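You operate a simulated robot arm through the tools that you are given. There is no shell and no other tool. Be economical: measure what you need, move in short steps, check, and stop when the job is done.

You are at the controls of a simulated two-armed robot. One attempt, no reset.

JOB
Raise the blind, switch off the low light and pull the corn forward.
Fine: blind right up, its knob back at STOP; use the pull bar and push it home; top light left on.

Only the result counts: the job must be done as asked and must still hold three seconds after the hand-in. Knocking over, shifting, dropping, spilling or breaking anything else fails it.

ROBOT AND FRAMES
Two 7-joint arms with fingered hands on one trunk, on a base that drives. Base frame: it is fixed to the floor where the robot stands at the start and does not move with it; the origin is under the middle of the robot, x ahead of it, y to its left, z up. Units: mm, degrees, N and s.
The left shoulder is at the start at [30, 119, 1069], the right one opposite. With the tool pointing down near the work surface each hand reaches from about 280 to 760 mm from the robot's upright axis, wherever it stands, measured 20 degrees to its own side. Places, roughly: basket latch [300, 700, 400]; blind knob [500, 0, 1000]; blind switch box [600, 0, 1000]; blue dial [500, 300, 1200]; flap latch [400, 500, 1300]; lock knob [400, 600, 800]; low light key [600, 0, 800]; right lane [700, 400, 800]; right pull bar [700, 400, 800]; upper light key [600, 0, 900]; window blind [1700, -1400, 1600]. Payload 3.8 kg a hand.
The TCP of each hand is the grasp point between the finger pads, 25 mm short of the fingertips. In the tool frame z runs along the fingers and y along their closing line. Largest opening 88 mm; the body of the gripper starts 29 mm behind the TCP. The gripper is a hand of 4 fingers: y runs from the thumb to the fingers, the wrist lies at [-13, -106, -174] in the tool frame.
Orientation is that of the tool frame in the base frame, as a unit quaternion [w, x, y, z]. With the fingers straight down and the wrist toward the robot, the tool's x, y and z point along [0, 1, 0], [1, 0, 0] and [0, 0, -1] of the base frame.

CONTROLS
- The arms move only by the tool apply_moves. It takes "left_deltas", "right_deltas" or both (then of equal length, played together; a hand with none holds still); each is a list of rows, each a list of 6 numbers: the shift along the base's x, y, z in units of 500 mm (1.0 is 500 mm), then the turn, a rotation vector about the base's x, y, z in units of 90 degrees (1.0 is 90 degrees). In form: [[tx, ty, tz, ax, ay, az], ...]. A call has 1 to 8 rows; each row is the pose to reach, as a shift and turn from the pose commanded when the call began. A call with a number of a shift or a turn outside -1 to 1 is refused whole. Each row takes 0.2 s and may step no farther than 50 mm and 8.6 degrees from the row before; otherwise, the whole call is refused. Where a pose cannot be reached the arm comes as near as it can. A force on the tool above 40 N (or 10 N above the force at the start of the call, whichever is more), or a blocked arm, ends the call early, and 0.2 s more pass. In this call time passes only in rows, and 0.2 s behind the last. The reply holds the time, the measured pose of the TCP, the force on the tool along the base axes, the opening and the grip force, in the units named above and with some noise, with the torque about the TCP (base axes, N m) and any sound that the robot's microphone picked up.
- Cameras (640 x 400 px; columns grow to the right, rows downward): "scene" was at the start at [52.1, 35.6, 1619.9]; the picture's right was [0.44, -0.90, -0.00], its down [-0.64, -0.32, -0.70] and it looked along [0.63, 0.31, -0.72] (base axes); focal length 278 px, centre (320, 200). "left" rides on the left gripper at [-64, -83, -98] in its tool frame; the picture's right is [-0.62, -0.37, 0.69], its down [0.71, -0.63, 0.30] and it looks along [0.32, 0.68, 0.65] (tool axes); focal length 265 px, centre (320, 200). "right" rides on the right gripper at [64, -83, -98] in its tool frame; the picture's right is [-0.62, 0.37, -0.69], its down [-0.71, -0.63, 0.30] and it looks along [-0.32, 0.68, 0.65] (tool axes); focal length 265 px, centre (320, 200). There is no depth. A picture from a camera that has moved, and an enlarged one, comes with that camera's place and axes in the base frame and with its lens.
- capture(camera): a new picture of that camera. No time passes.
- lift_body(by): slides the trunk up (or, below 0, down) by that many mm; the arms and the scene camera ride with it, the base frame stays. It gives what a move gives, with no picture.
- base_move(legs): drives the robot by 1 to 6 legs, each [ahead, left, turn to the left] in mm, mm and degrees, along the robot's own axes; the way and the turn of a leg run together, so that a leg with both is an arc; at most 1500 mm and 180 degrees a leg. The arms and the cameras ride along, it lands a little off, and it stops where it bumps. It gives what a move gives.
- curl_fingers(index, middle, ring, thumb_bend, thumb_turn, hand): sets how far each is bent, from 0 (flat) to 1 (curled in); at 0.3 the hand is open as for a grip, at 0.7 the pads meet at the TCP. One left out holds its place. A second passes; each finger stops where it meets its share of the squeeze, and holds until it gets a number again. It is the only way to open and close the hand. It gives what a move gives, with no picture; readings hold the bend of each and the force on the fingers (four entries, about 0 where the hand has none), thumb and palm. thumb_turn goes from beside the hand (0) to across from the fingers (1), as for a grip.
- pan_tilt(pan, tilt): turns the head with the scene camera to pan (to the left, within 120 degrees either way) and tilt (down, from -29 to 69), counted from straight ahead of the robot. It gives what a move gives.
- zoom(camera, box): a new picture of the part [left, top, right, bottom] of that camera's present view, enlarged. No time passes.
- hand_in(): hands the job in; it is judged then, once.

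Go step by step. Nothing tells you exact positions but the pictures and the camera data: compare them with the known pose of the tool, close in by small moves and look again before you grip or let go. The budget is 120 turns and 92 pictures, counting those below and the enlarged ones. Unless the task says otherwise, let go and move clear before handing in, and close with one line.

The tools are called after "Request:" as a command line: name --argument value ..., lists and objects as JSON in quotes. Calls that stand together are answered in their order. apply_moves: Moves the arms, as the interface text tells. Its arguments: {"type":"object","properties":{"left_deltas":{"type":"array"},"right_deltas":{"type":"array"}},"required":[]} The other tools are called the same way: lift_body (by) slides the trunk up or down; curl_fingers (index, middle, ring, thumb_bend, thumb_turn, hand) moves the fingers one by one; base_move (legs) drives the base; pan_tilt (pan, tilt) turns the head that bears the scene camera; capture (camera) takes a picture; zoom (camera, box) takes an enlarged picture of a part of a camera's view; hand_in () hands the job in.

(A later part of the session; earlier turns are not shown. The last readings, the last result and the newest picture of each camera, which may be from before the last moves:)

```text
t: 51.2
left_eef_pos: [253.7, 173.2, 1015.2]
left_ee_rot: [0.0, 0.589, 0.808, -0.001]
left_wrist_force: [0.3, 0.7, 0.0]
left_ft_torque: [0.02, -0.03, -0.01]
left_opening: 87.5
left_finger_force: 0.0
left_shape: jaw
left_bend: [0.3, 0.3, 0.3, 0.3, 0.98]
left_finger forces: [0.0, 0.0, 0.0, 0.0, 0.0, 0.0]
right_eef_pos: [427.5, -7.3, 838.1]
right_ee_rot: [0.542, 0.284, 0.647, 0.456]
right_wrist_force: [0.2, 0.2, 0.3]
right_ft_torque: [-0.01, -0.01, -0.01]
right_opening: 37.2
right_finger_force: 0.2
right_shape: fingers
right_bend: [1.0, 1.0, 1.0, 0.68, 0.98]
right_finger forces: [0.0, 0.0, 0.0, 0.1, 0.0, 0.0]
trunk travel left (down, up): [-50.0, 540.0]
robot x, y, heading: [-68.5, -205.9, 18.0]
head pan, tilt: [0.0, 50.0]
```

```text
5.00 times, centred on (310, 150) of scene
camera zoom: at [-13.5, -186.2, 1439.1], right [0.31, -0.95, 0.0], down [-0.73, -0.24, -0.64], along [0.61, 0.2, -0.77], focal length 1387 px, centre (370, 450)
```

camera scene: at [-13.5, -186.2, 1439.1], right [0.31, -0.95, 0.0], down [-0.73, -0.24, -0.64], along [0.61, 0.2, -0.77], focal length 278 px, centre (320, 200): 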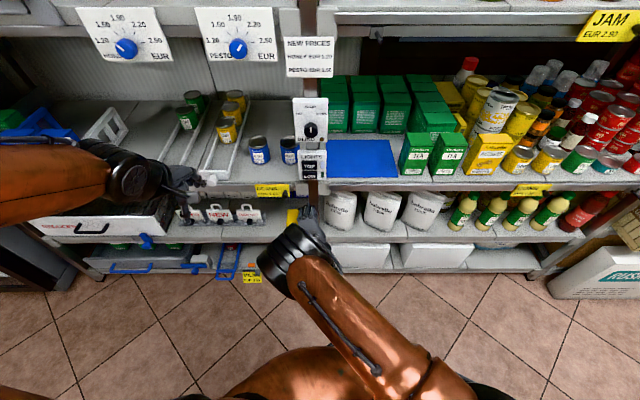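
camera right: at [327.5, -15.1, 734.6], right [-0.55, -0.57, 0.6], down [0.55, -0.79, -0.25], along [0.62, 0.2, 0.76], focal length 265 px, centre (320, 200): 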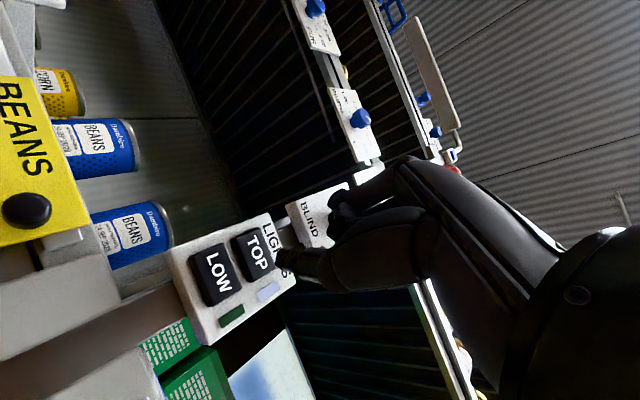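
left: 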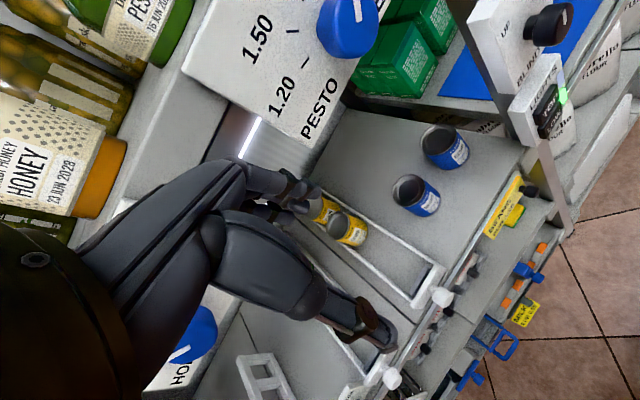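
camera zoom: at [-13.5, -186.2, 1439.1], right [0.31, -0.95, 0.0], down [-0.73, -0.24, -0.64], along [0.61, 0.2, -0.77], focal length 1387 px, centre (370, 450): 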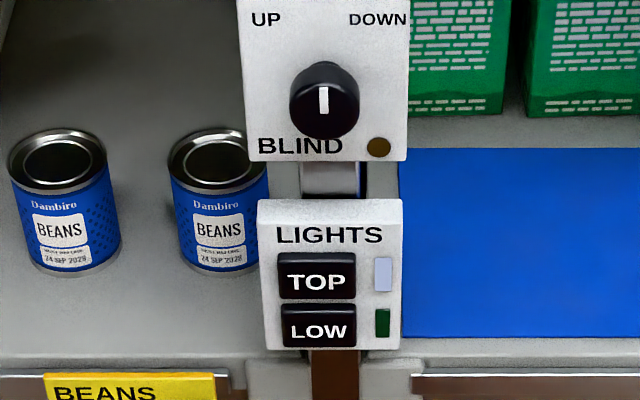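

The LOW lamp and its strip are off, the TOP lamp is still lit and the knob is at STOP. Next is the corn lane, whose white front knob I place at about [465, 331, 801]. I'll raise the trunk and move the base left to bring the left hand into reach.

Request:
lift_body --by 175

Request:
base_move --legs '[[-40, 0, 0], [0, 165, 0]]'

Request:
pan_tilt --pan 12 --tilt 52

Request:
capture --camera "scene"

Request:
capture --camera "left"

```text
t: 53.1
left_eef_pos: [254.7, 172.5, 1190.5]
left_ee_rot: [0.001, 0.589, 0.808, 0.0]
left_wrist_force: [0.5, 0.4, 0.3]
left_ft_torque: [0.01, -0.01, 0.01]
left_opening: 87.6
left_finger_force: 0.1
left_shape: jaw
left_bend: [0.3, 0.3, 0.3, 0.3, 0.98]
left_finger forces: [0.0, 0.0, 0.0, 0.0, 0.1, 0.0]
right_eef_pos: [427.9, -7.5, 1011.3]
right_ee_rot: [0.541, 0.283, 0.647, 0.456]
right_wrist_force: [-0.1, -0.5, 0.1]
right_ft_torque: [0.0, 0.01, -0.01]
right_opening: 36.9
right_finger_force: 0.1
right_shape: fingers
right_bend: [1.0, 1.0, 1.0, 0.68, 0.98]
right_finger forces: [0.0, 0.0, 0.0, 0.1, 0.0, 0.0]
trunk travel left (down, up): [-225.0, 365.0]
robot x, y, heading: [-64.4, -203.2, 17.8]
head pan, tilt: [0.0, 50.0]
```

```text
t: 55.0
left_eef_pos: [164.1, 319.1, 1190.4]
left_ee_rot: [0.001, 0.588, 0.809, -0.001]
left_wrist_force: [-0.1, 1.2, -0.2]
left_ft_torque: [0.02, 0.0, -0.01]
left_opening: 87.3
left_finger_force: 0.1
left_shape: jaw
left_bend: [0.3, 0.3, 0.3, 0.3, 0.98]
left_finger forces: [0.0, 0.1, 0.0, 0.0, 0.0, 0.0]
right_eef_pos: [337.7, 138.6, 1012.0]
right_ee_rot: [0.541, 0.282, 0.648, 0.456]
right_wrist_force: [-0.3, 0.3, -0.2]
right_ft_torque: [0.01, 0.0, -0.01]
right_opening: 37.3
right_finger_force: 0.1
right_shape: fingers
right_bend: [1.0, 1.0, 1.0, 0.68, 0.98]
right_finger forces: [0.0, 0.0, 0.0, 0.1, 0.1, 0.0]
trunk travel left (down, up): [-225.0, 365.0]
robot x, y, heading: [-155.5, -55.7, 17.9]
head pan, tilt: [0.0, 50.0]
```

```text
t: 55.8
left_eef_pos: [165.8, 318.5, 1189.7]
left_ee_rot: [0.0, 0.588, 0.809, 0.0]
left_wrist_force: [0.7, 0.5, 0.2]
left_ft_torque: [-0.02, -0.01, -0.01]
left_opening: 87.7
left_finger_force: 0.1
left_shape: jaw
left_bend: [0.3, 0.3, 0.3, 0.3, 0.98]
left_finger forces: [0.1, 0.0, 0.0, 0.0, 0.0, 0.0]
right_eef_pos: [339.9, 139.1, 1013.3]
right_ee_rot: [0.541, 0.283, 0.647, 0.456]
right_wrist_force: [0.8, -0.6, 0.1]
right_ft_torque: [0.02, 0.01, 0.01]
right_opening: 37.6
right_finger_force: 0.2
right_shape: fingers
right_bend: [1.0, 1.0, 1.0, 0.68, 0.98]
right_finger forces: [0.1, 0.0, 0.1, 0.0, 0.1, 0.0]
trunk travel left (down, up): [-225.0, 365.0]
robot x, y, heading: [-155.2, -61.9, 17.9]
head pan, tilt: [12.0, 52.0]
```

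```text
38 pictures are left
camera scene: at [-109.6, -28.4, 1611.4], right [0.5, -0.87, 0.0], down [-0.68, -0.39, -0.62], along [0.53, 0.31, -0.79], focal length 278 px, centre (320, 200)
```

scene: 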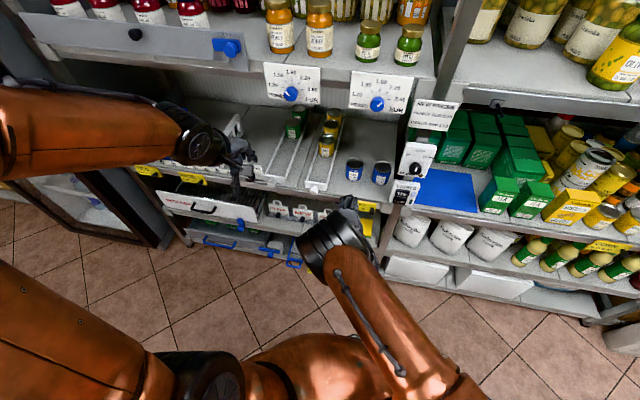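

```text
37 pictures are left
camera left: at [104.5, 229.8, 1288.8], right [-0.16, -0.7, -0.69], down [-0.82, 0.48, -0.3], along [0.55, 0.52, -0.65], focal length 265 px, centre (320, 200)
```

left: 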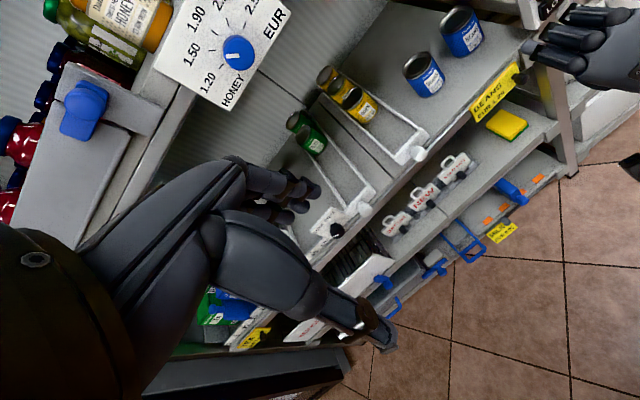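

Request:
base_move --legs '[[60, 0, 0]]'

Request:
zoom --camera "scene" --box '[240, 90, 360, 200]'

Request:
zoom --camera "left" --box '[280, 40, 480, 220]'

```text
t: 56.8
left_eef_pos: [226.3, 338.8, 1189.1]
left_ee_rot: [-0.001, 0.587, 0.81, -0.001]
left_wrist_force: [-0.7, 0.6, -0.5]
left_ft_torque: [-0.03, 0.02, 0.0]
left_opening: 87.9
left_finger_force: 0.1
left_shape: jaw
left_bend: [0.3, 0.3, 0.3, 0.3, 0.98]
left_finger forces: [0.0, 0.1, 0.1, 0.0, 0.1, 0.1]
right_eef_pos: [398.4, 157.0, 1012.8]
right_ee_rot: [0.54, 0.284, 0.647, 0.456]
right_wrist_force: [-0.7, 0.0, 0.1]
right_ft_torque: [0.03, -0.03, 0.02]
right_opening: 37.3
right_finger_force: 0.1
right_shape: fingers
right_bend: [1.0, 1.0, 1.0, 0.68, 0.98]
right_finger forces: [0.0, 0.0, 0.0, 0.0, 0.0, 0.0]
trunk travel left (down, up): [-225.0, 365.0]
robot x, y, heading: [-102.2, -44.1, 17.9]
head pan, tilt: [12.0, 52.0]
```

```text
3.64 times, centred on (300, 145) of scene
camera zoom: at [-48.8, -7.9, 1611.3], right [0.5, -0.87, 0.0], down [-0.68, -0.4, -0.61], along [0.53, 0.31, -0.79], focal length 1009 px, centre (393, 400)
```

zoom: 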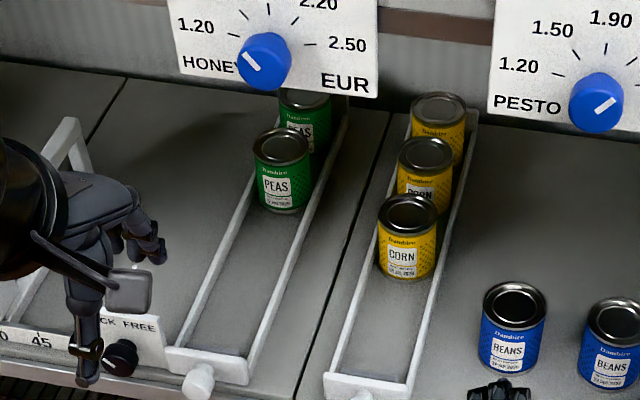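

```text
2.22 times, centred on (380, 130) of left
camera zoom: at [164.4, 250.2, 1287.9], right [-0.16, -0.7, -0.69], down [-0.82, 0.48, -0.3], along [0.55, 0.52, -0.66], focal length 590 px, centre (187, 356)
```

zoom: 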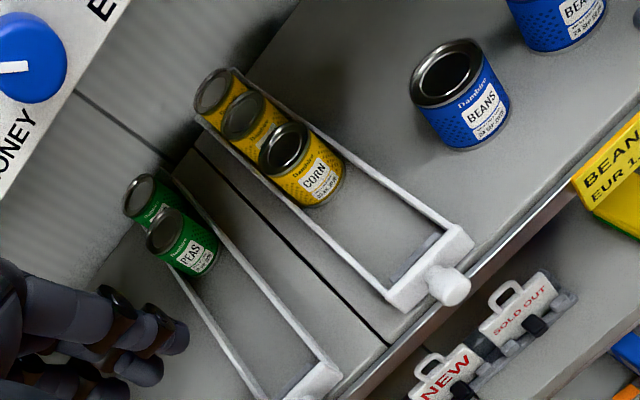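

Both cameras agree on the lane's white knob at [465, 331, 801]. Its cross bar sits roughly 15–37 mm behind it. I'll lower the left hand clear of the shelf, then move in to hover above the bar.

Request:
apply_moves --left_deltas '[[0, 0, -0.09, 0, 0, 0], [0, 0, -0.18, 0, 0, 0], [0, 0, -0.27, 0, 0, 0], [0, 0, -0.36, 0, 0, 0], [0, 0, -0.45, 0, 0, 0], [0, 0, -0.54, 0, 0, 0], [0.06, 0, -0.58, 0, 0, 0], [0.14, 0, -0.58, 0, 0, 0]]'

Request:
apply_moves --left_deltas '[[0.09, -0.002, 0, 0, 0, 0], [0.18, -0.004, 0, 0, 0, 0], [0.27, -0.006, 0, 0, 0, 0], [0.36, -0.008, 0, 0, 0, 0]]'

Request:
capture --camera "left"

Request:
capture --camera "scene"

```text
t: 58.6
left_eef_pos: [292.6, 338.0, 899.2]
left_ee_rot: [0.0, 0.587, 0.81, 0.0]
left_wrist_force: [0.9, -0.8, 0.2]
left_ft_torque: [0.01, 0.0, -0.01]
left_opening: 87.8
left_finger_force: 0.0
left_shape: jaw
left_bend: [0.3, 0.3, 0.3, 0.3, 0.98]
left_finger forces: [0.0, 0.0, 0.0, 0.0, 0.0, 0.1]
right_eef_pos: [396.5, 157.9, 1012.5]
right_ee_rot: [0.541, 0.283, 0.647, 0.457]
right_wrist_force: [1.0, -0.5, 0.1]
right_ft_torque: [0.0, 0.04, 0.03]
right_opening: 37.5
right_finger_force: 0.1
right_shape: fingers
right_bend: [1.0, 1.0, 1.0, 0.68, 0.98]
right_finger forces: [0.0, 0.0, 0.0, 0.0, 0.0, 0.0]
trunk travel left (down, up): [-225.0, 365.0]
robot x, y, heading: [-99.1, -38.9, 17.8]
head pan, tilt: [12.0, 52.0]
```

```text
t: 59.6
left_eef_pos: [472.9, 332.6, 902.9]
left_ee_rot: [0.0, 0.588, 0.809, 0.0]
left_wrist_force: [0.5, -1.1, -0.2]
left_ft_torque: [0.0, 0.01, -0.01]
left_opening: 87.3
left_finger_force: 0.0
left_shape: jaw
left_bend: [0.3, 0.3, 0.3, 0.3, 0.98]
left_finger forces: [0.1, 0.0, 0.1, 0.1, 0.0, 0.0]
right_eef_pos: [396.9, 155.7, 1012.4]
right_ee_rot: [0.54, 0.282, 0.648, 0.457]
right_wrist_force: [0.4, 0.4, 0.4]
right_ft_torque: [-0.02, 0.0, 0.04]
right_opening: 37.3
right_finger_force: 0.1
right_shape: fingers
right_bend: [1.0, 1.0, 1.0, 0.68, 0.98]
right_finger forces: [0.0, 0.0, 0.0, 0.0, 0.1, 0.1]
trunk travel left (down, up): [-225.0, 365.0]
robot x, y, heading: [-98.2, -40.9, 18.2]
head pan, tilt: [12.0, 52.0]
```

```text
34 pictures are left
camera left: at [411.7, 245.2, 1000.9], right [-0.16, -0.7, -0.69], down [-0.82, 0.48, -0.3], along [0.55, 0.52, -0.65], focal length 265 px, centre (320, 200)
```

left: 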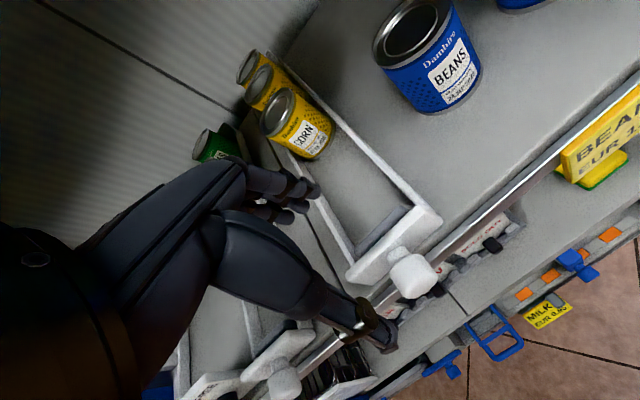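

```text
33 pictures are left
camera scene: at [-50.6, -9.9, 1611.4], right [0.5, -0.86, 0.0], down [-0.68, -0.4, -0.62], along [0.53, 0.31, -0.79], focal length 278 px, centre (320, 200)
```

scene: 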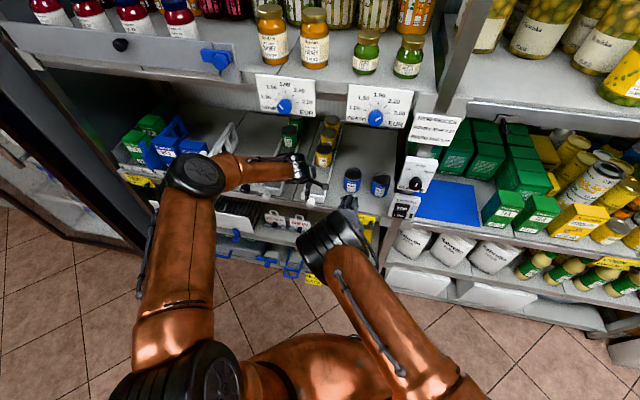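

Request:
zoom --camera "left" --box '[240, 140, 480, 360]'

```text
1.82 times, centred on (360, 250) of left
camera zoom: at [411.7, 245.2, 1000.9], right [-0.16, -0.7, -0.69], down [-0.82, 0.48, -0.3], along [0.55, 0.52, -0.65], focal length 483 px, centre (247, 109)
```

zoom: 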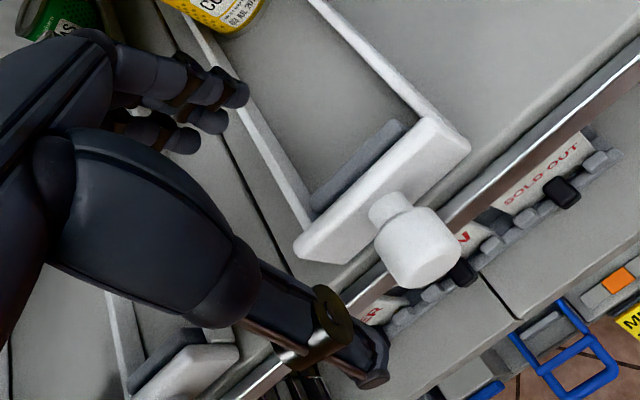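

There's a grey stop block just behind the cross bar, so fingers can't go inside. I'll grip the knob head from the front with the left hand, mirroring the grip that worked on the blind knob. First I'll back the base off, then reorient the hand.

Request:
base_move --legs '[[-60, 0, 0], [0, 70, 0]]'

Request:
apply_moves --left_deltas '[[-0.0037, -0.0125, 0.0165, 0.0572, -0.0552, -0.0373], [-0.0074, -0.025, 0.033, 0.1144, -0.1104, -0.0747], [-0.0111, -0.0374, 0.0494, 0.1716, -0.1656, -0.112], [-0.0148, -0.05, 0.066, 0.2288, -0.2208, -0.1494], [-0.0185, -0.0623, 0.0823, 0.286, -0.276, -0.1867], [-0.0222, -0.0748, 0.0988, 0.3432, -0.3312, -0.224], [-0.0259, -0.0872, 0.1152, 0.4004, -0.3864, -0.2614], [-0.0296, -0.0997, 0.1317, 0.4576, -0.4416, -0.2987]]'

Request:
apply_moves --left_deltas '[[-0.0037, -0.0125, 0.0165, 0.0572, -0.0552, -0.0373], [-0.0074, -0.025, 0.033, 0.1144, -0.1104, -0.0747], [-0.0111, -0.0374, 0.0494, 0.1716, -0.1656, -0.112], [-0.0148, -0.05, 0.066, 0.2288, -0.2208, -0.1494], [-0.0185, -0.0623, 0.0823, 0.286, -0.276, -0.1867]]'

```text
t: 61.1
left_eef_pos: [394.0, 382.8, 902.1]
left_ee_rot: [0.002, 0.588, 0.809, 0.0]
left_wrist_force: [0.2, 0.3, 0.4]
left_ft_torque: [-0.02, 0.03, -0.01]
left_opening: 87.7
left_finger_force: 0.1
left_shape: jaw
left_bend: [0.3, 0.3, 0.3, 0.3, 0.98]
left_finger forces: [0.0, 0.0, 0.0, 0.0, 0.1, 0.1]
right_eef_pos: [317.7, 206.8, 1012.3]
right_ee_rot: [0.541, 0.282, 0.648, 0.456]
right_wrist_force: [-0.1, -0.5, -0.7]
right_ft_torque: [-0.02, 0.01, -0.01]
right_opening: 37.2
right_finger_force: 0.0
right_shape: fingers
right_bend: [1.0, 1.0, 1.0, 0.68, 0.98]
right_finger forces: [0.0, 0.0, 0.0, 0.0, 0.0, 0.1]
trunk travel left (down, up): [-225.0, 365.0]
robot x, y, heading: [-171.8, 6.6, 17.9]
head pan, tilt: [12.0, 52.0]
```

```text
t: 62.9
left_eef_pos: [385.0, 406.6, 1005.8]
left_ee_rot: [0.074, 0.7, 0.543, 0.458]
left_wrist_force: [0.0, 0.1, 0.3]
left_ft_torque: [0.03, 0.0, 0.0]
left_opening: 87.7
left_finger_force: 0.1
left_shape: jaw
left_bend: [0.3, 0.3, 0.3, 0.3, 0.98]
left_finger forces: [0.0, 0.1, 0.0, 0.0, 0.1, 0.0]
left hand out of reach, approached as far as the arm can: row 4, 5, 6, 7, 8
right_eef_pos: [318.3, 205.6, 1012.7]
right_ee_rot: [0.541, 0.283, 0.648, 0.456]
right_wrist_force: [-0.4, -0.9, -0.4]
right_ft_torque: [-0.02, -0.01, 0.01]
right_opening: 37.0
right_finger_force: 0.1
right_shape: fingers
right_bend: [1.0, 1.0, 1.0, 0.68, 0.98]
right_finger forces: [0.1, 0.0, 0.0, 0.0, 0.0, 0.0]
trunk travel left (down, up): [-225.0, 365.0]
robot x, y, heading: [-175.6, 4.6, 18.1]
head pan, tilt: [12.0, 52.0]
```

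```text
t: 64.1
left_eef_pos: [372.5, 376.2, 1047.3]
left_ee_rot: [0.097, 0.655, 0.295, 0.688]
left_wrist_force: [-0.4, -0.3, 0.0]
left_ft_torque: [-0.03, -0.03, -0.04]
left_opening: 88.0
left_finger_force: 0.1
left_shape: jaw
left_bend: [0.3, 0.3, 0.3, 0.3, 0.98]
left_finger forces: [0.1, 0.0, 0.0, 0.0, 0.1, 0.0]
right_eef_pos: [318.5, 205.2, 1012.8]
right_ee_rot: [0.54, 0.283, 0.647, 0.457]
right_wrist_force: [0.9, -0.2, 0.0]
right_ft_torque: [-0.01, -0.01, 0.02]
right_opening: 37.0
right_finger_force: 0.0
right_shape: fingers
right_bend: [1.0, 1.0, 1.0, 0.68, 0.98]
right_finger forces: [0.1, 0.0, 0.0, 0.0, 0.1, 0.0]
trunk travel left (down, up): [-225.0, 365.0]
robot x, y, heading: [-173.9, 3.4, 18.4]
head pan, tilt: [12.0, 52.0]
```

The hand now points forward with about a 58° roll. I'll centre it laterally on the knob.

Request:
apply_moves --left_deltas '[[-0.001, -0.05, -0.02, 0, 0, 0], [-0.003, -0.1, -0.04, 0, 0, 0], [-0.004, -0.152, -0.07, 0, 0, 0]]'

```text
t: 64.9
left_eef_pos: [372.9, 299.2, 1013.3]
left_ee_rot: [0.096, 0.656, 0.296, 0.688]
left_wrist_force: [0.1, 0.0, 0.1]
left_ft_torque: [-0.01, 0.0, 0.0]
left_opening: 88.0
left_finger_force: 0.1
left_shape: jaw
left_bend: [0.3, 0.3, 0.3, 0.3, 0.98]
left_finger forces: [0.1, 0.1, 0.0, 0.0, 0.0, 0.0]
right_eef_pos: [319.0, 204.8, 1011.9]
right_ee_rot: [0.54, 0.282, 0.648, 0.457]
right_wrist_force: [0.3, -0.9, -1.3]
right_ft_torque: [-0.02, 0.01, -0.02]
right_opening: 37.2
right_finger_force: 0.0
right_shape: fingers
right_bend: [1.0, 1.0, 1.0, 0.68, 0.98]
right_finger forces: [0.1, 0.1, 0.0, 0.0, 0.0, 0.0]
trunk travel left (down, up): [-225.0, 365.0]
robot x, y, heading: [-177.4, 10.1, 18.0]
head pan, tilt: [12.0, 52.0]
```

That's in reach. I'll move the right hand aside for room, lower the trunk 210 mm and look.

Request:
apply_moves --right_deltas '[[0.025, -0.08, 0, -0.05, -0.016, 0], [0.05, -0.16, 0, -0.1, -0.03, 0]]'

Request:
lift_body --by -210

Request:
capture --camera "left"

Request:
capture --camera "scene"

```text
t: 65.5
left_eef_pos: [372.9, 299.9, 1011.6]
left_ee_rot: [0.098, 0.657, 0.295, 0.687]
left_wrist_force: [-0.1, -0.2, 0.0]
left_ft_torque: [-0.03, -0.02, 0.03]
left_opening: 87.5
left_finger_force: 0.0
left_shape: jaw
left_bend: [0.3, 0.3, 0.3, 0.3, 0.98]
left_finger forces: [0.0, 0.0, 0.0, 0.1, 0.0, 0.1]
right_eef_pos: [355.6, 145.3, 1012.7]
right_ee_rot: [0.576, 0.229, 0.669, 0.41]
right_wrist_force: [0.0, -0.4, -0.3]
right_ft_torque: [0.02, 0.0, -0.02]
right_opening: 36.6
right_finger_force: 0.0
right_shape: fingers
right_bend: [1.0, 1.0, 1.0, 0.68, 0.98]
right_finger forces: [0.0, 0.0, 0.0, 0.0, 0.1, 0.1]
right hand out of reach, approached as far as the arm can: row 1, 2
trunk travel left (down, up): [-225.0, 365.0]
robot x, y, heading: [-173.8, 9.6, 18.2]
head pan, tilt: [12.0, 52.0]
```

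```text
t: 67.8
left_eef_pos: [372.5, 300.5, 801.9]
left_ee_rot: [0.097, 0.656, 0.295, 0.688]
left_wrist_force: [-0.8, 0.5, -0.5]
left_ft_torque: [-0.03, 0.03, -0.01]
left_opening: 88.0
left_finger_force: 0.1
left_shape: jaw
left_bend: [0.3, 0.3, 0.3, 0.3, 0.98]
left_finger forces: [0.0, 0.0, 0.0, 0.1, 0.0, 0.1]
right_eef_pos: [356.3, 144.8, 803.5]
right_ee_rot: [0.577, 0.229, 0.669, 0.409]
right_wrist_force: [-0.6, -0.2, -0.8]
right_ft_torque: [-0.01, 0.0, -0.01]
right_opening: 37.2
right_finger_force: 0.0
right_shape: fingers
right_bend: [1.0, 1.0, 1.0, 0.68, 0.98]
right_finger forces: [0.0, 0.0, 0.0, 0.0, 0.0, 0.0]
trunk travel left (down, up): [-15.0, 575.0]
robot x, y, heading: [-175.2, 6.5, 17.9]
head pan, tilt: [12.0, 52.0]
```

```text
31 pictures are left
camera left: at [263.1, 305.9, 706.8], right [0.65, 0.17, -0.75], down [0.05, 0.97, 0.26], along [0.76, -0.2, 0.62], focal length 265 px, centre (320, 200)
```

left: 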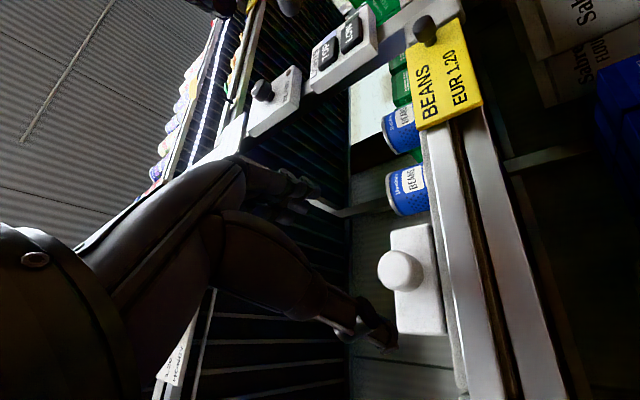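

```text
30 pictures are left
camera scene: at [-130.5, 38.5, 1401.5], right [0.5, -0.87, 0.0], down [-0.68, -0.4, -0.62], along [0.53, 0.31, -0.79], focal length 278 px, centre (320, 200)
```

scene: 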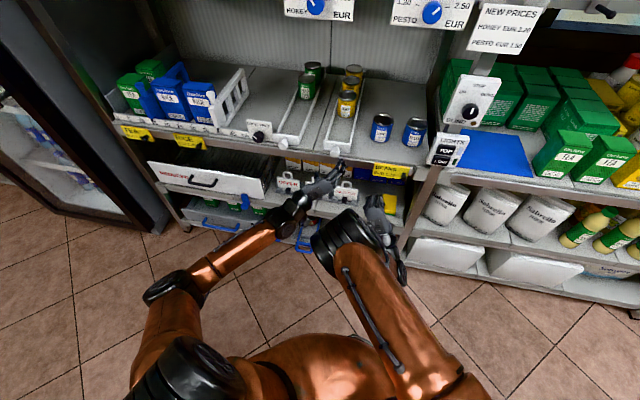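

The knob face is at about [454, 328, 799], matching the prediction. I'll advance most of the way and check the straddle.

Request:
apply_moves --left_deltas '[[0.05, 0.017, -0.002, 0, 0, 0], [0.1, 0.033, -0.003, 0, 0, 0]]'

Request:
capture --camera "left"

Request:
zoom --camera "scene" --box '[290, 120, 390, 200]'

```text
t: 68.4
left_eef_pos: [422.2, 317.0, 800.7]
left_ee_rot: [0.096, 0.656, 0.295, 0.688]
left_wrist_force: [-0.2, 0.8, 0.0]
left_ft_torque: [-0.01, 0.02, 0.0]
left_opening: 87.7
left_finger_force: 0.1
left_shape: jaw
left_bend: [0.3, 0.3, 0.3, 0.3, 0.98]
left_finger forces: [0.0, 0.0, 0.0, 0.1, 0.0, 0.1]
right_eef_pos: [356.6, 145.1, 803.4]
right_ee_rot: [0.576, 0.229, 0.669, 0.409]
right_wrist_force: [0.0, -0.7, 0.0]
right_ft_torque: [0.0, 0.03, -0.02]
right_opening: 37.4
right_finger_force: 0.1
right_shape: fingers
right_bend: [1.0, 1.0, 1.0, 0.68, 0.98]
right_finger forces: [0.0, 0.0, 0.0, 0.0, 0.1, 0.0]
trunk travel left (down, up): [-15.0, 575.0]
robot x, y, heading: [-174.1, 9.5, 18.0]
head pan, tilt: [12.0, 52.0]
```

```text
29 pictures are left
camera left: at [313.2, 322.1, 705.5], right [0.65, 0.17, -0.74], down [0.05, 0.97, 0.26], along [0.76, -0.2, 0.62], focal length 265 px, centre (320, 200)
```

left: 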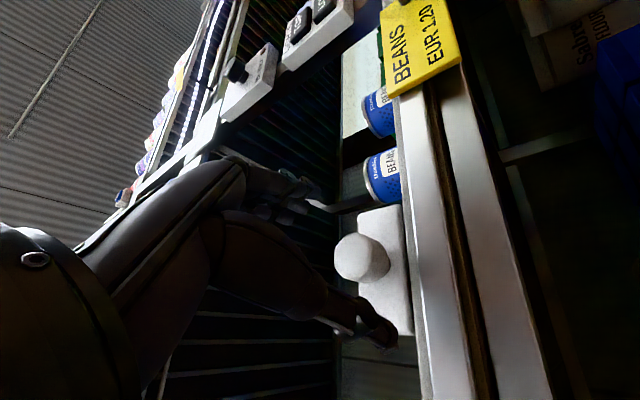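

```text
5.00 times, centred on (340, 160) of scene
camera zoom: at [-130.2, 38.5, 1401.4], right [0.5, -0.86, 0.0], down [-0.68, -0.4, -0.62], along [0.53, 0.31, -0.79], focal length 1387 px, centre (220, 400)
```

zoom: 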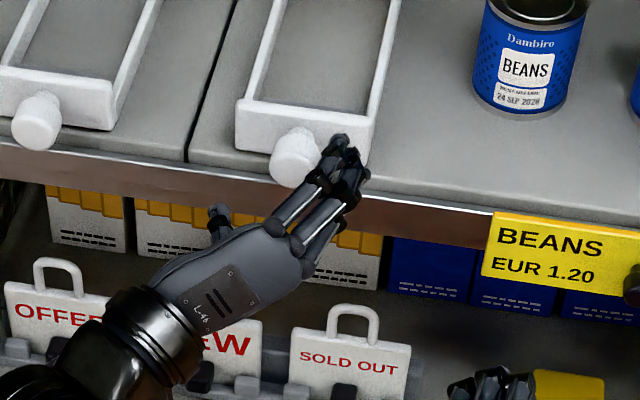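

The knob is straddled, but it sits low over the shelf lip, so the lower finger would hit the edge. I'll curl the index finger away, roll to about 80° so the thumb and middle finger are level, and raise slightly.

Request:
curl_fingers --hand "left" --index 1.0

Request:
apply_moves --left_deltas '[[0, 0, 0.005, 0.085, 0.0275, 0], [0, 0, 0.01, 0.17, 0.055, 0], [0, 0, 0.012, 0.25, 0.081, 0]]'

Request:
capture --camera "left"

Request:
zoom --camera "scene" --box '[290, 120, 390, 200]'

```text
t: 69.4
left_eef_pos: [422.3, 316.5, 800.4]
left_ee_rot: [0.096, 0.656, 0.296, 0.688]
left_wrist_force: [-0.3, -0.3, 0.5]
left_ft_torque: [-0.02, 0.01, 0.0]
left_opening: 52.8
left_finger_force: 0.1
left_shape: fingers
left_bend: [1.0, 0.3, 0.3, 0.3, 0.98]
left_finger forces: [0.1, 0.0, 0.0, 0.1, 0.1, 0.0]
right_eef_pos: [356.4, 145.6, 803.0]
right_ee_rot: [0.576, 0.229, 0.669, 0.41]
right_wrist_force: [0.1, 0.5, 0.6]
right_ft_torque: [0.01, -0.02, 0.04]
right_opening: 37.1
right_finger_force: 0.1
right_shape: fingers
right_bend: [1.0, 1.0, 1.0, 0.68, 0.98]
right_finger forces: [0.1, 0.0, 0.1, 0.0, 0.0, 0.1]
trunk travel left (down, up): [-15.0, 575.0]
robot x, y, heading: [-173.5, 5.6, 18.1]
head pan, tilt: [12.0, 52.0]
```

```text
t: 70.2
left_eef_pos: [423.3, 317.3, 807.1]
left_ee_rot: [-0.052, 0.705, 0.161, 0.689]
left_wrist_force: [0.2, 0.3, 0.4]
left_ft_torque: [0.01, 0.03, 0.03]
left_opening: 52.8
left_finger_force: 0.1
left_shape: fingers
left_bend: [1.0, 0.3, 0.3, 0.3, 0.98]
left_finger forces: [0.0, 0.0, 0.1, 0.1, 0.0, 0.1]
right_eef_pos: [357.4, 145.5, 803.7]
right_ee_rot: [0.577, 0.229, 0.669, 0.409]
right_wrist_force: [-0.5, -0.8, -0.1]
right_ft_torque: [-0.01, -0.01, 0.03]
right_opening: 37.0
right_finger_force: 0.1
right_shape: fingers
right_bend: [1.0, 1.0, 1.0, 0.68, 0.98]
right_finger forces: [0.0, 0.0, 0.0, 0.0, 0.1, 0.1]
trunk travel left (down, up): [-15.0, 575.0]
robot x, y, heading: [-179.3, 7.4, 18.2]
head pan, tilt: [12.0, 52.0]
```

```text
27 pictures are left
camera left: at [302.0, 355.5, 735.0], right [0.55, 0.46, -0.7], down [0.1, 0.79, 0.6], along [0.83, -0.4, 0.39], focal length 265 px, centre (320, 200)
```

left: 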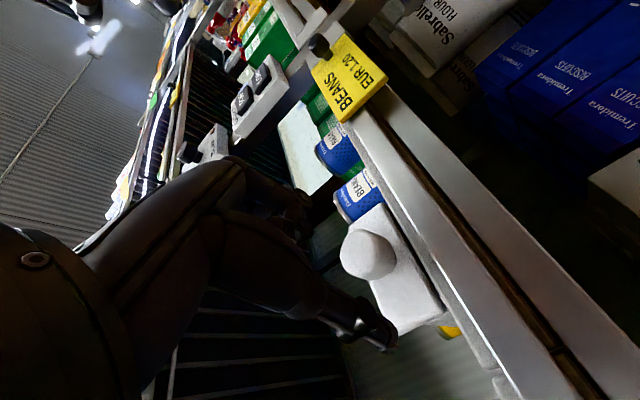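

```text
5.00 times, centred on (340, 160) of scene
camera zoom: at [-130.4, 38.5, 1401.4], right [0.5, -0.87, 0.0], down [-0.68, -0.4, -0.62], along [0.53, 0.31, -0.79], focal length 1387 px, centre (220, 400)
```

zoom: 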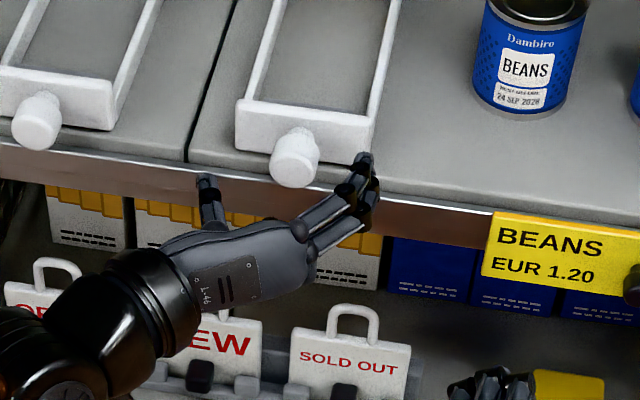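

The thumb and fingers straddle the knob level with it. I'll advance the last bit, 5 mm lower, and close.

Request:
apply_moves --left_deltas '[[0.024, 0.008, -0.006, 0, 0, 0], [0.048, 0.016, -0.01, 0, 0, 0]]'

Request:
curl_fingers --hand "left" --middle 0.75 --ring 0.75 --thumb_bend 0.75

Request:
zoom --camera "left" --box '[220, 140, 480, 380]'

Request:
zoom --camera "scene" --box '[290, 120, 390, 200]'

```text
t: 70.8
left_eef_pos: [447.5, 324.4, 801.6]
left_ee_rot: [-0.052, 0.705, 0.161, 0.689]
left_wrist_force: [-0.6, 1.2, -0.3]
left_ft_torque: [-0.01, 0.02, -0.01]
left_opening: 52.7
left_finger_force: 0.1
left_shape: fingers
left_bend: [1.0, 0.3, 0.3, 0.3, 0.98]
left_finger forces: [0.0, 0.0, 0.0, 0.0, 0.0, 0.0]
right_eef_pos: [357.5, 145.8, 802.9]
right_ee_rot: [0.576, 0.228, 0.67, 0.409]
right_wrist_force: [0.2, -0.5, 0.6]
right_ft_torque: [-0.01, -0.03, 0.03]
right_opening: 37.1
right_finger_force: 0.1
right_shape: fingers
right_bend: [1.0, 1.0, 1.0, 0.68, 0.98]
right_finger forces: [0.0, 0.0, 0.1, 0.0, 0.0, 0.1]
trunk travel left (down, up): [-15.0, 575.0]
robot x, y, heading: [-175.3, 6.9, 18.1]
head pan, tilt: [12.0, 52.0]
```

```text
t: 71.8
left_eef_pos: [446.5, 324.8, 802.3]
left_ee_rot: [-0.051, 0.704, 0.161, 0.689]
left_wrist_force: [1.6, -0.3, 3.4]
left_ft_torque: [0.11, -0.06, 0.0]
left_opening: 39.5
left_finger_force: 10.6
left_shape: fingers
left_bend: [1.0, 0.61, 0.75, 0.63, 0.97]
left_finger forces: [0.1, 11.0, 0.1, 0.0, 9.8, 0.0]
right_eef_pos: [355.8, 145.6, 803.1]
right_ee_rot: [0.576, 0.229, 0.669, 0.409]
right_wrist_force: [-0.6, 0.7, -0.2]
right_ft_torque: [0.01, 0.02, 0.0]
right_opening: 37.5
right_finger_force: 0.1
right_shape: fingers
right_bend: [1.0, 1.0, 1.0, 0.68, 0.98]
right_finger forces: [0.0, 0.0, 0.0, 0.1, 0.0, 0.0]
trunk travel left (down, up): [-15.0, 575.0]
robot x, y, heading: [-176.9, 8.2, 18.2]
head pan, tilt: [12.0, 52.0]
```

```text
1.67 times, centred on (350, 260) of left
camera zoom: at [326.1, 363.6, 730.7], right [0.55, 0.46, -0.7], down [0.1, 0.79, 0.6], along [0.83, -0.4, 0.39], focal length 442 px, centre (270, 100)
```

zoom: 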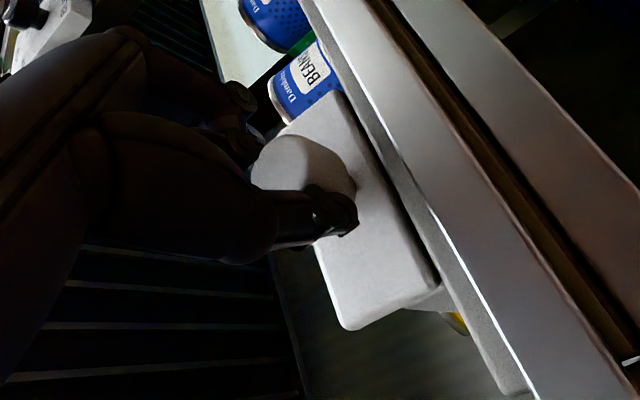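

```text
5.00 times, centred on (340, 160) of scene
camera zoom: at [-130.7, 38.3, 1401.5], right [0.5, -0.87, 0.0], down [-0.68, -0.4, -0.62], along [0.53, 0.31, -0.79], focal length 1387 px, centre (220, 400)
```

zoom: 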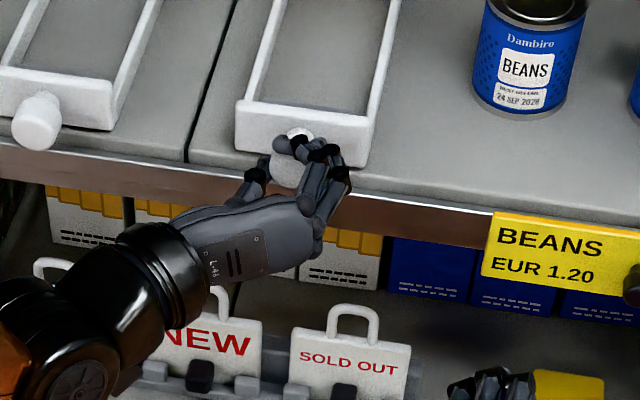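

The knob is pinched between the thumb and middle finger at about 10 N. I'll pull straight out slowly.

Request:
apply_moves --left_deltas '[[-0.019, -0.0062, 0, 0, 0, 0], [-0.038, -0.0124, 0, 0, 0, 0], [-0.057, -0.0186, 0, 0, 0, 0], [-0.076, -0.0248, 0, 0, 0, 0]]'

Request:
zoom --camera "scene" --box '[260, 50, 400, 200]'

```text
t: 72.8
left_eef_pos: [409.0, 311.8, 802.1]
left_ee_rot: [-0.053, 0.704, 0.161, 0.69]
left_wrist_force: [1.8, -0.4, 5.7]
left_ft_torque: [0.1, -0.1, -0.01]
left_opening: 39.4
left_finger_force: 10.6
left_shape: fingers
left_bend: [1.0, 0.61, 0.75, 0.63, 0.97]
left_finger forces: [0.0, 12.0, 0.1, 0.0, 9.7, 0.1]
right_eef_pos: [357.7, 145.7, 803.8]
right_ee_rot: [0.577, 0.229, 0.669, 0.409]
right_wrist_force: [0.5, 0.6, 0.8]
right_ft_torque: [0.0, -0.04, 0.04]
right_opening: 37.1
right_finger_force: 0.0
right_shape: fingers
right_bend: [1.0, 1.0, 1.0, 0.68, 0.98]
right_finger forces: [0.1, 0.1, 0.0, 0.0, 0.0, 0.1]
trunk travel left (down, up): [-15.0, 575.0]
robot x, y, heading: [-178.3, 7.5, 18.2]
head pan, tilt: [12.0, 52.0]
```

```text
2.67 times, centred on (330, 125) of scene
camera zoom: at [-130.8, 38.3, 1401.5], right [0.5, -0.87, 0.0], down [-0.68, -0.4, -0.62], along [0.53, 0.31, -0.79], focal length 740 px, centre (293, 400)
```

zoom: 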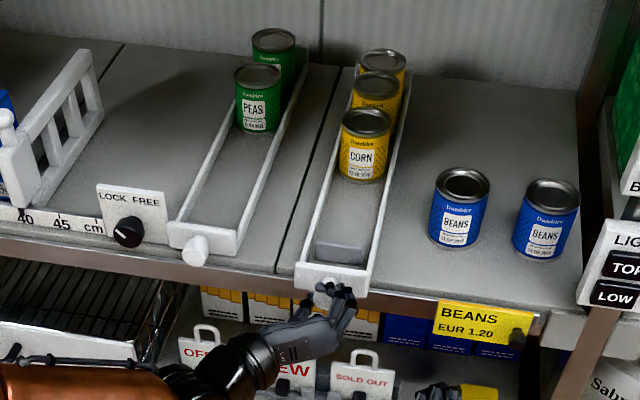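

The frame slid out 40 mm cleanly while the grey stop block stayed put. I'll keep pulling.

Request:
apply_moves --left_deltas '[[-0.019, -0.0062, 0, 0, 0, 0], [-0.038, -0.0124, 0, 0, 0, 0], [-0.057, -0.0186, 0, 0, 0, 0], [-0.076, -0.0248, 0, 0, 0, 0]]'

Request:
zoom --camera "scene" --box '[260, 50, 400, 200]'

```text
t: 73.8
left_eef_pos: [370.5, 301.2, 801.7]
left_ee_rot: [-0.052, 0.704, 0.16, 0.69]
left_wrist_force: [2.8, 0.2, 5.9]
left_ft_torque: [0.1, -0.08, -0.03]
left_opening: 39.6
left_finger_force: 11.3
left_shape: fingers
left_bend: [1.0, 0.61, 0.75, 0.63, 0.97]
left_finger forces: [0.0, 12.1, 0.0, 0.0, 9.5, 0.1]
right_eef_pos: [355.4, 145.6, 803.3]
right_ee_rot: [0.576, 0.229, 0.669, 0.41]
right_wrist_force: [0.2, 0.5, -1.0]
right_ft_torque: [-0.01, 0.0, -0.02]
right_opening: 37.0
right_finger_force: 0.1
right_shape: fingers
right_bend: [1.0, 1.0, 1.0, 0.68, 0.98]
right_finger forces: [0.0, 0.0, 0.0, 0.0, 0.1, 0.0]
trunk travel left (down, up): [-15.0, 575.0]
robot x, y, heading: [-176.5, 6.2, 18.2]
head pan, tilt: [12.0, 52.0]
```

```text
2.67 times, centred on (330, 125) of scene
camera zoom: at [-130.7, 38.3, 1401.5], right [0.5, -0.87, 0.0], down [-0.68, -0.4, -0.62], along [0.53, 0.31, -0.79], focal length 740 px, centre (293, 400)
```

zoom: 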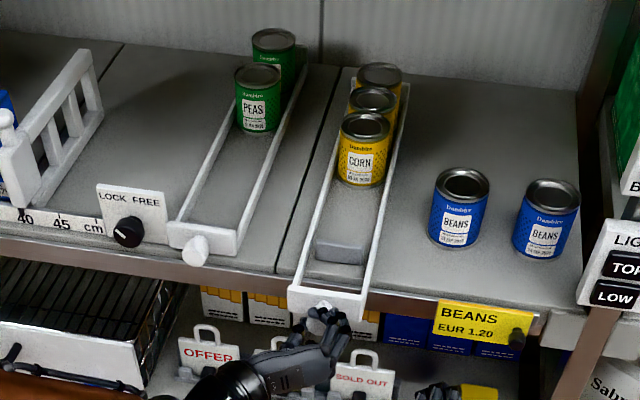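

The cans have closed up and are now being pushed forward, with roughly 110 mm left to the stop block. I'll continue slowly.

Request:
apply_moves --left_deltas '[[-0.015, -0.005, 0, 0, 0, 0], [-0.03, -0.01, 0, 0, 0, 0], [-0.045, -0.015, 0, 0, 0, 0], [-0.06, -0.0195, 0, 0, 0, 0], [-0.075, -0.0245, 0, 0, 0, 0], [-0.09, -0.029, 0, 0, 0, 0]]'

Request:
zoom --camera "scene" --box '[260, 50, 400, 200]'

```text
t: 75.2
left_eef_pos: [325.3, 285.0, 801.8]
left_ee_rot: [-0.051, 0.705, 0.162, 0.689]
left_wrist_force: [2.5, 1.6, 7.9]
left_ft_torque: [0.08, -0.15, -0.02]
left_opening: 39.4
left_finger_force: 11.5
left_shape: fingers
left_bend: [1.0, 0.61, 0.75, 0.63, 0.97]
left_finger forces: [0.0, 13.4, 0.0, 0.0, 9.7, 0.1]
right_eef_pos: [356.4, 145.8, 804.2]
right_ee_rot: [0.576, 0.229, 0.669, 0.41]
right_wrist_force: [-0.2, -0.2, -0.3]
right_ft_torque: [-0.01, 0.0, 0.02]
right_opening: 37.2
right_finger_force: 0.0
right_shape: fingers
right_bend: [1.0, 1.0, 1.0, 0.68, 0.98]
right_finger forces: [0.0, 0.0, 0.0, 0.0, 0.0, 0.1]
trunk travel left (down, up): [-15.0, 575.0]
robot x, y, heading: [-180.2, 8.2, 18.3]
head pan, tilt: [12.0, 52.0]
```

```text
2.67 times, centred on (330, 125) of scene
camera zoom: at [-130.9, 38.3, 1401.5], right [0.5, -0.87, 0.0], down [-0.68, -0.4, -0.62], along [0.53, 0.31, -0.79], focal length 740 px, centre (293, 400)
```

zoom: 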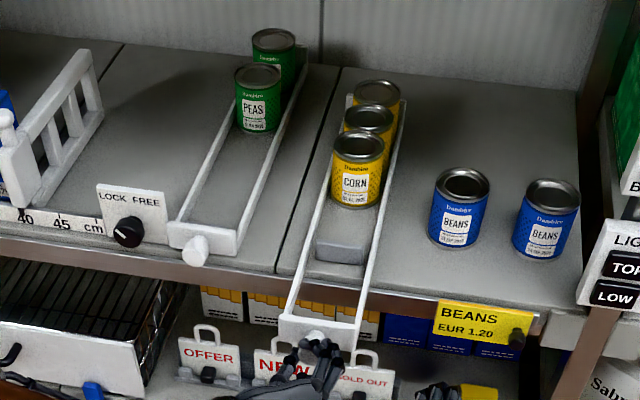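

Request:
apply_moves --left_deltas '[[-0.015, -0.005, 0, 0, 0, 0], [-0.03, -0.01, 0, 0, 0, 0], [-0.045, -0.015, 0, 0, 0, 0], [-0.06, -0.0195, 0, 0, 0, 0], [-0.075, -0.0245, 0, 0, 0, 0], [-0.09, -0.029, 0, 0, 0, 0]]'

Request:
zoom --camera "scene" --box '[260, 50, 400, 200]'

```text
t: 76.6
left_eef_pos: [280.7, 270.3, 801.0]
left_ee_rot: [-0.052, 0.705, 0.16, 0.689]
left_wrist_force: [3.2, -0.5, 5.9]
left_ft_torque: [0.1, -0.14, -0.05]
left_opening: 39.0
left_finger_force: 10.9
left_shape: fingers
left_bend: [1.0, 0.6, 0.75, 0.64, 0.97]
left_finger forces: [0.0, 13.0, 0.0, 0.0, 8.5, 0.1]
right_eef_pos: [356.9, 145.6, 803.3]
right_ee_rot: [0.576, 0.229, 0.669, 0.41]
right_wrist_force: [0.8, 0.2, -0.2]
right_ft_torque: [-0.02, 0.02, -0.03]
right_opening: 37.2
right_finger_force: 0.0
right_shape: fingers
right_bend: [1.0, 1.0, 1.0, 0.68, 0.98]
right_finger forces: [0.0, 0.0, 0.0, 0.0, 0.1, 0.0]
trunk travel left (down, up): [-15.0, 575.0]
robot x, y, heading: [-177.4, 6.5, 18.1]
head pan, tilt: [12.0, 52.0]
```

```text
2.67 times, centred on (330, 125) of scene
camera zoom: at [-130.6, 38.2, 1401.4], right [0.5, -0.87, 0.0], down [-0.68, -0.4, -0.62], along [0.53, 0.31, -0.79], focal length 740 px, centre (293, 400)
```

zoom: 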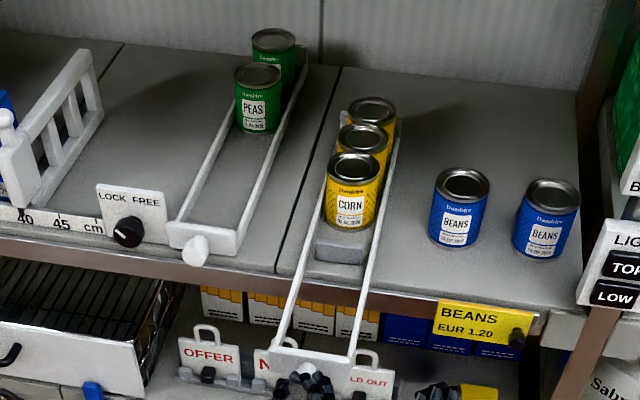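

It's nearly at the stop. I'll make smaller pulls and watch the force.

Request:
apply_moves --left_deltas '[[-0.01, -0.0032, 0, 0, 0, 0], [-0.02, -0.0065, 0, 0, 0, 0], [-0.03, -0.0097, 0, 0, 0, 0]]'

Request:
zoom --camera "scene" --box '[300, 70, 380, 180]'

```text
t: 77.4
left_eef_pos: [267.6, 266.5, 801.3]
left_ee_rot: [-0.051, 0.705, 0.162, 0.689]
left_wrist_force: [3.2, -0.9, 7.0]
left_ft_torque: [0.08, -0.18, -0.08]
left_opening: 39.1
left_finger_force: 11.2
left_shape: fingers
left_bend: [1.0, 0.6, 0.75, 0.64, 0.97]
left_finger forces: [0.0, 13.4, 0.0, 0.0, 8.9, 0.0]
right_eef_pos: [355.6, 145.4, 802.3]
right_ee_rot: [0.576, 0.228, 0.669, 0.41]
right_wrist_force: [-0.6, 0.1, -0.2]
right_ft_torque: [0.0, 0.0, -0.01]
right_opening: 37.1
right_finger_force: 0.0
right_shape: fingers
right_bend: [1.0, 1.0, 1.0, 0.68, 0.98]
right_finger forces: [0.1, 0.0, 0.0, 0.1, 0.1, 0.0]
trunk travel left (down, up): [-15.0, 575.0]
robot x, y, heading: [-179.3, 6.3, 18.0]
head pan, tilt: [12.0, 52.0]
```

```text
3.64 times, centred on (340, 125) of scene
camera zoom: at [-130.7, 38.2, 1401.5], right [0.5, -0.86, 0.0], down [-0.68, -0.4, -0.62], along [0.53, 0.31, -0.79], focal length 1009 px, centre (247, 473)
```

zoom: 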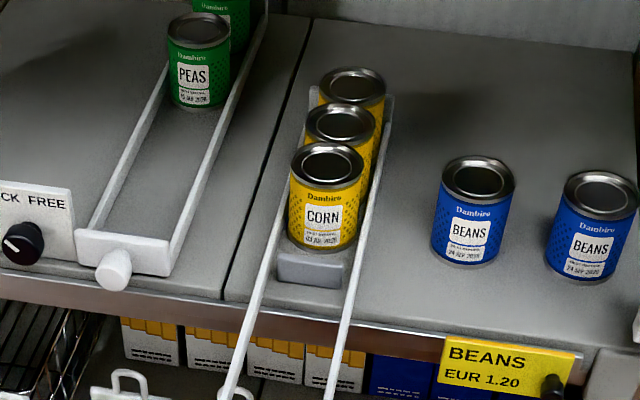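

Request:
apply_moves --left_deltas '[[-0.008, -0.0026, 0, 0, 0, 0], [-0.016, -0.0052, 0, 0, 0, 0], [-0.024, -0.0078, 0, 0, 0, 0], [-0.032, -0.0104, 0, 0, 0, 0]]'

Request:
zoom --camera "scene" --box '[300, 70, 380, 180]'

```text
t: 78.4
left_eef_pos: [249.3, 262.4, 801.3]
left_ee_rot: [-0.052, 0.705, 0.16, 0.689]
left_wrist_force: [3.6, -0.6, 6.8]
left_ft_torque: [0.13, -0.12, -0.09]
left_opening: 39.2
left_finger_force: 10.8
left_shape: fingers
left_bend: [1.0, 0.6, 0.75, 0.65, 0.97]
left_finger forces: [0.0, 13.2, 0.1, 0.0, 8.6, 0.1]
right_eef_pos: [356.4, 144.8, 802.7]
right_ee_rot: [0.577, 0.229, 0.669, 0.409]
right_wrist_force: [-0.9, 0.4, 0.3]
right_ft_torque: [0.03, -0.01, -0.03]
right_opening: 37.1
right_finger_force: 0.1
right_shape: fingers
right_bend: [1.0, 1.0, 1.0, 0.68, 0.98]
right_finger forces: [0.1, 0.1, 0.0, 0.0, 0.1, 0.0]
trunk travel left (down, up): [-15.0, 575.0]
robot x, y, heading: [-177.1, 7.8, 18.2]
head pan, tilt: [12.0, 52.0]
```

```text
3.64 times, centred on (340, 125) of scene
camera zoom: at [-130.6, 38.2, 1401.4], right [0.5, -0.87, 0.0], down [-0.68, -0.4, -0.62], along [0.53, 0.31, -0.79], focal length 1009 px, centre (247, 473)
```

zoom: 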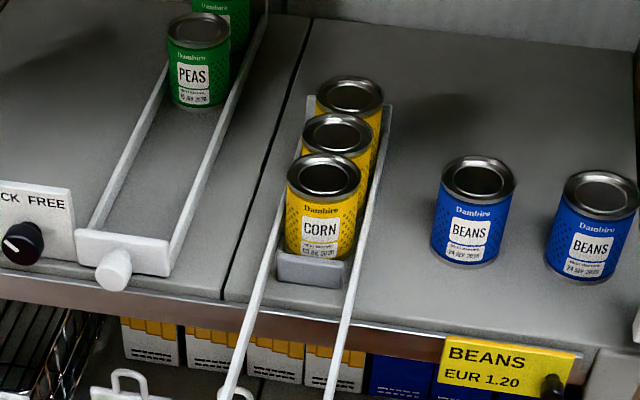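

Request:
apply_moves --left_deltas '[[-0.006, -0.002, 0, 0, 0, 0], [-0.012, -0.004, 0, 0, 0, 0], [-0.018, -0.006, 0, 0, 0, 0]]'

Request:
zoom --camera "scene" --box '[300, 70, 380, 180]'

```text
t: 79.2
left_eef_pos: [241.4, 257.9, 800.9]
left_ee_rot: [-0.052, 0.705, 0.161, 0.689]
left_wrist_force: [3.3, -0.5, 7.3]
left_ft_torque: [0.07, -0.16, -0.05]
left_opening: 39.2
left_finger_force: 11.3
left_shape: fingers
left_bend: [1.0, 0.6, 0.75, 0.65, 0.97]
left_finger forces: [0.1, 13.7, 0.0, 0.1, 8.7, 0.0]
right_eef_pos: [355.4, 145.8, 802.6]
right_ee_rot: [0.576, 0.23, 0.669, 0.41]
right_wrist_force: [0.5, -0.5, -0.7]
right_ft_torque: [-0.01, 0.01, 0.02]
right_opening: 37.2
right_finger_force: 0.0
right_shape: fingers
right_bend: [1.0, 1.0, 1.0, 0.68, 0.98]
right_finger forces: [0.1, 0.0, 0.1, 0.0, 0.1, 0.0]
trunk travel left (down, up): [-15.0, 575.0]
robot x, y, heading: [-173.7, 11.4, 18.3]
head pan, tilt: [12.0, 52.0]
```

```text
3.64 times, centred on (340, 125) of scene
camera zoom: at [-130.7, 38.2, 1401.5], right [0.5, -0.87, 0.0], down [-0.68, -0.4, -0.62], along [0.53, 0.31, -0.79], focal length 1009 px, centre (247, 473)
```

zoom: 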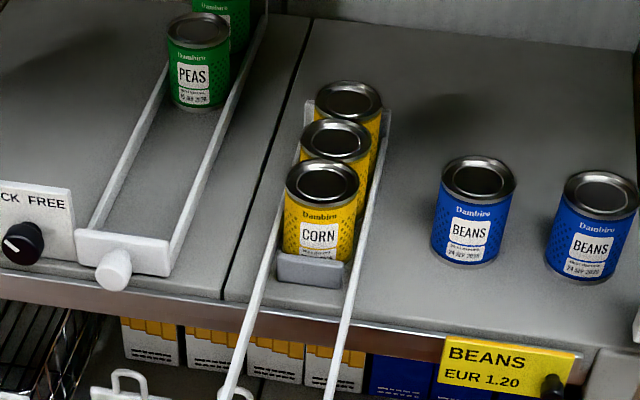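

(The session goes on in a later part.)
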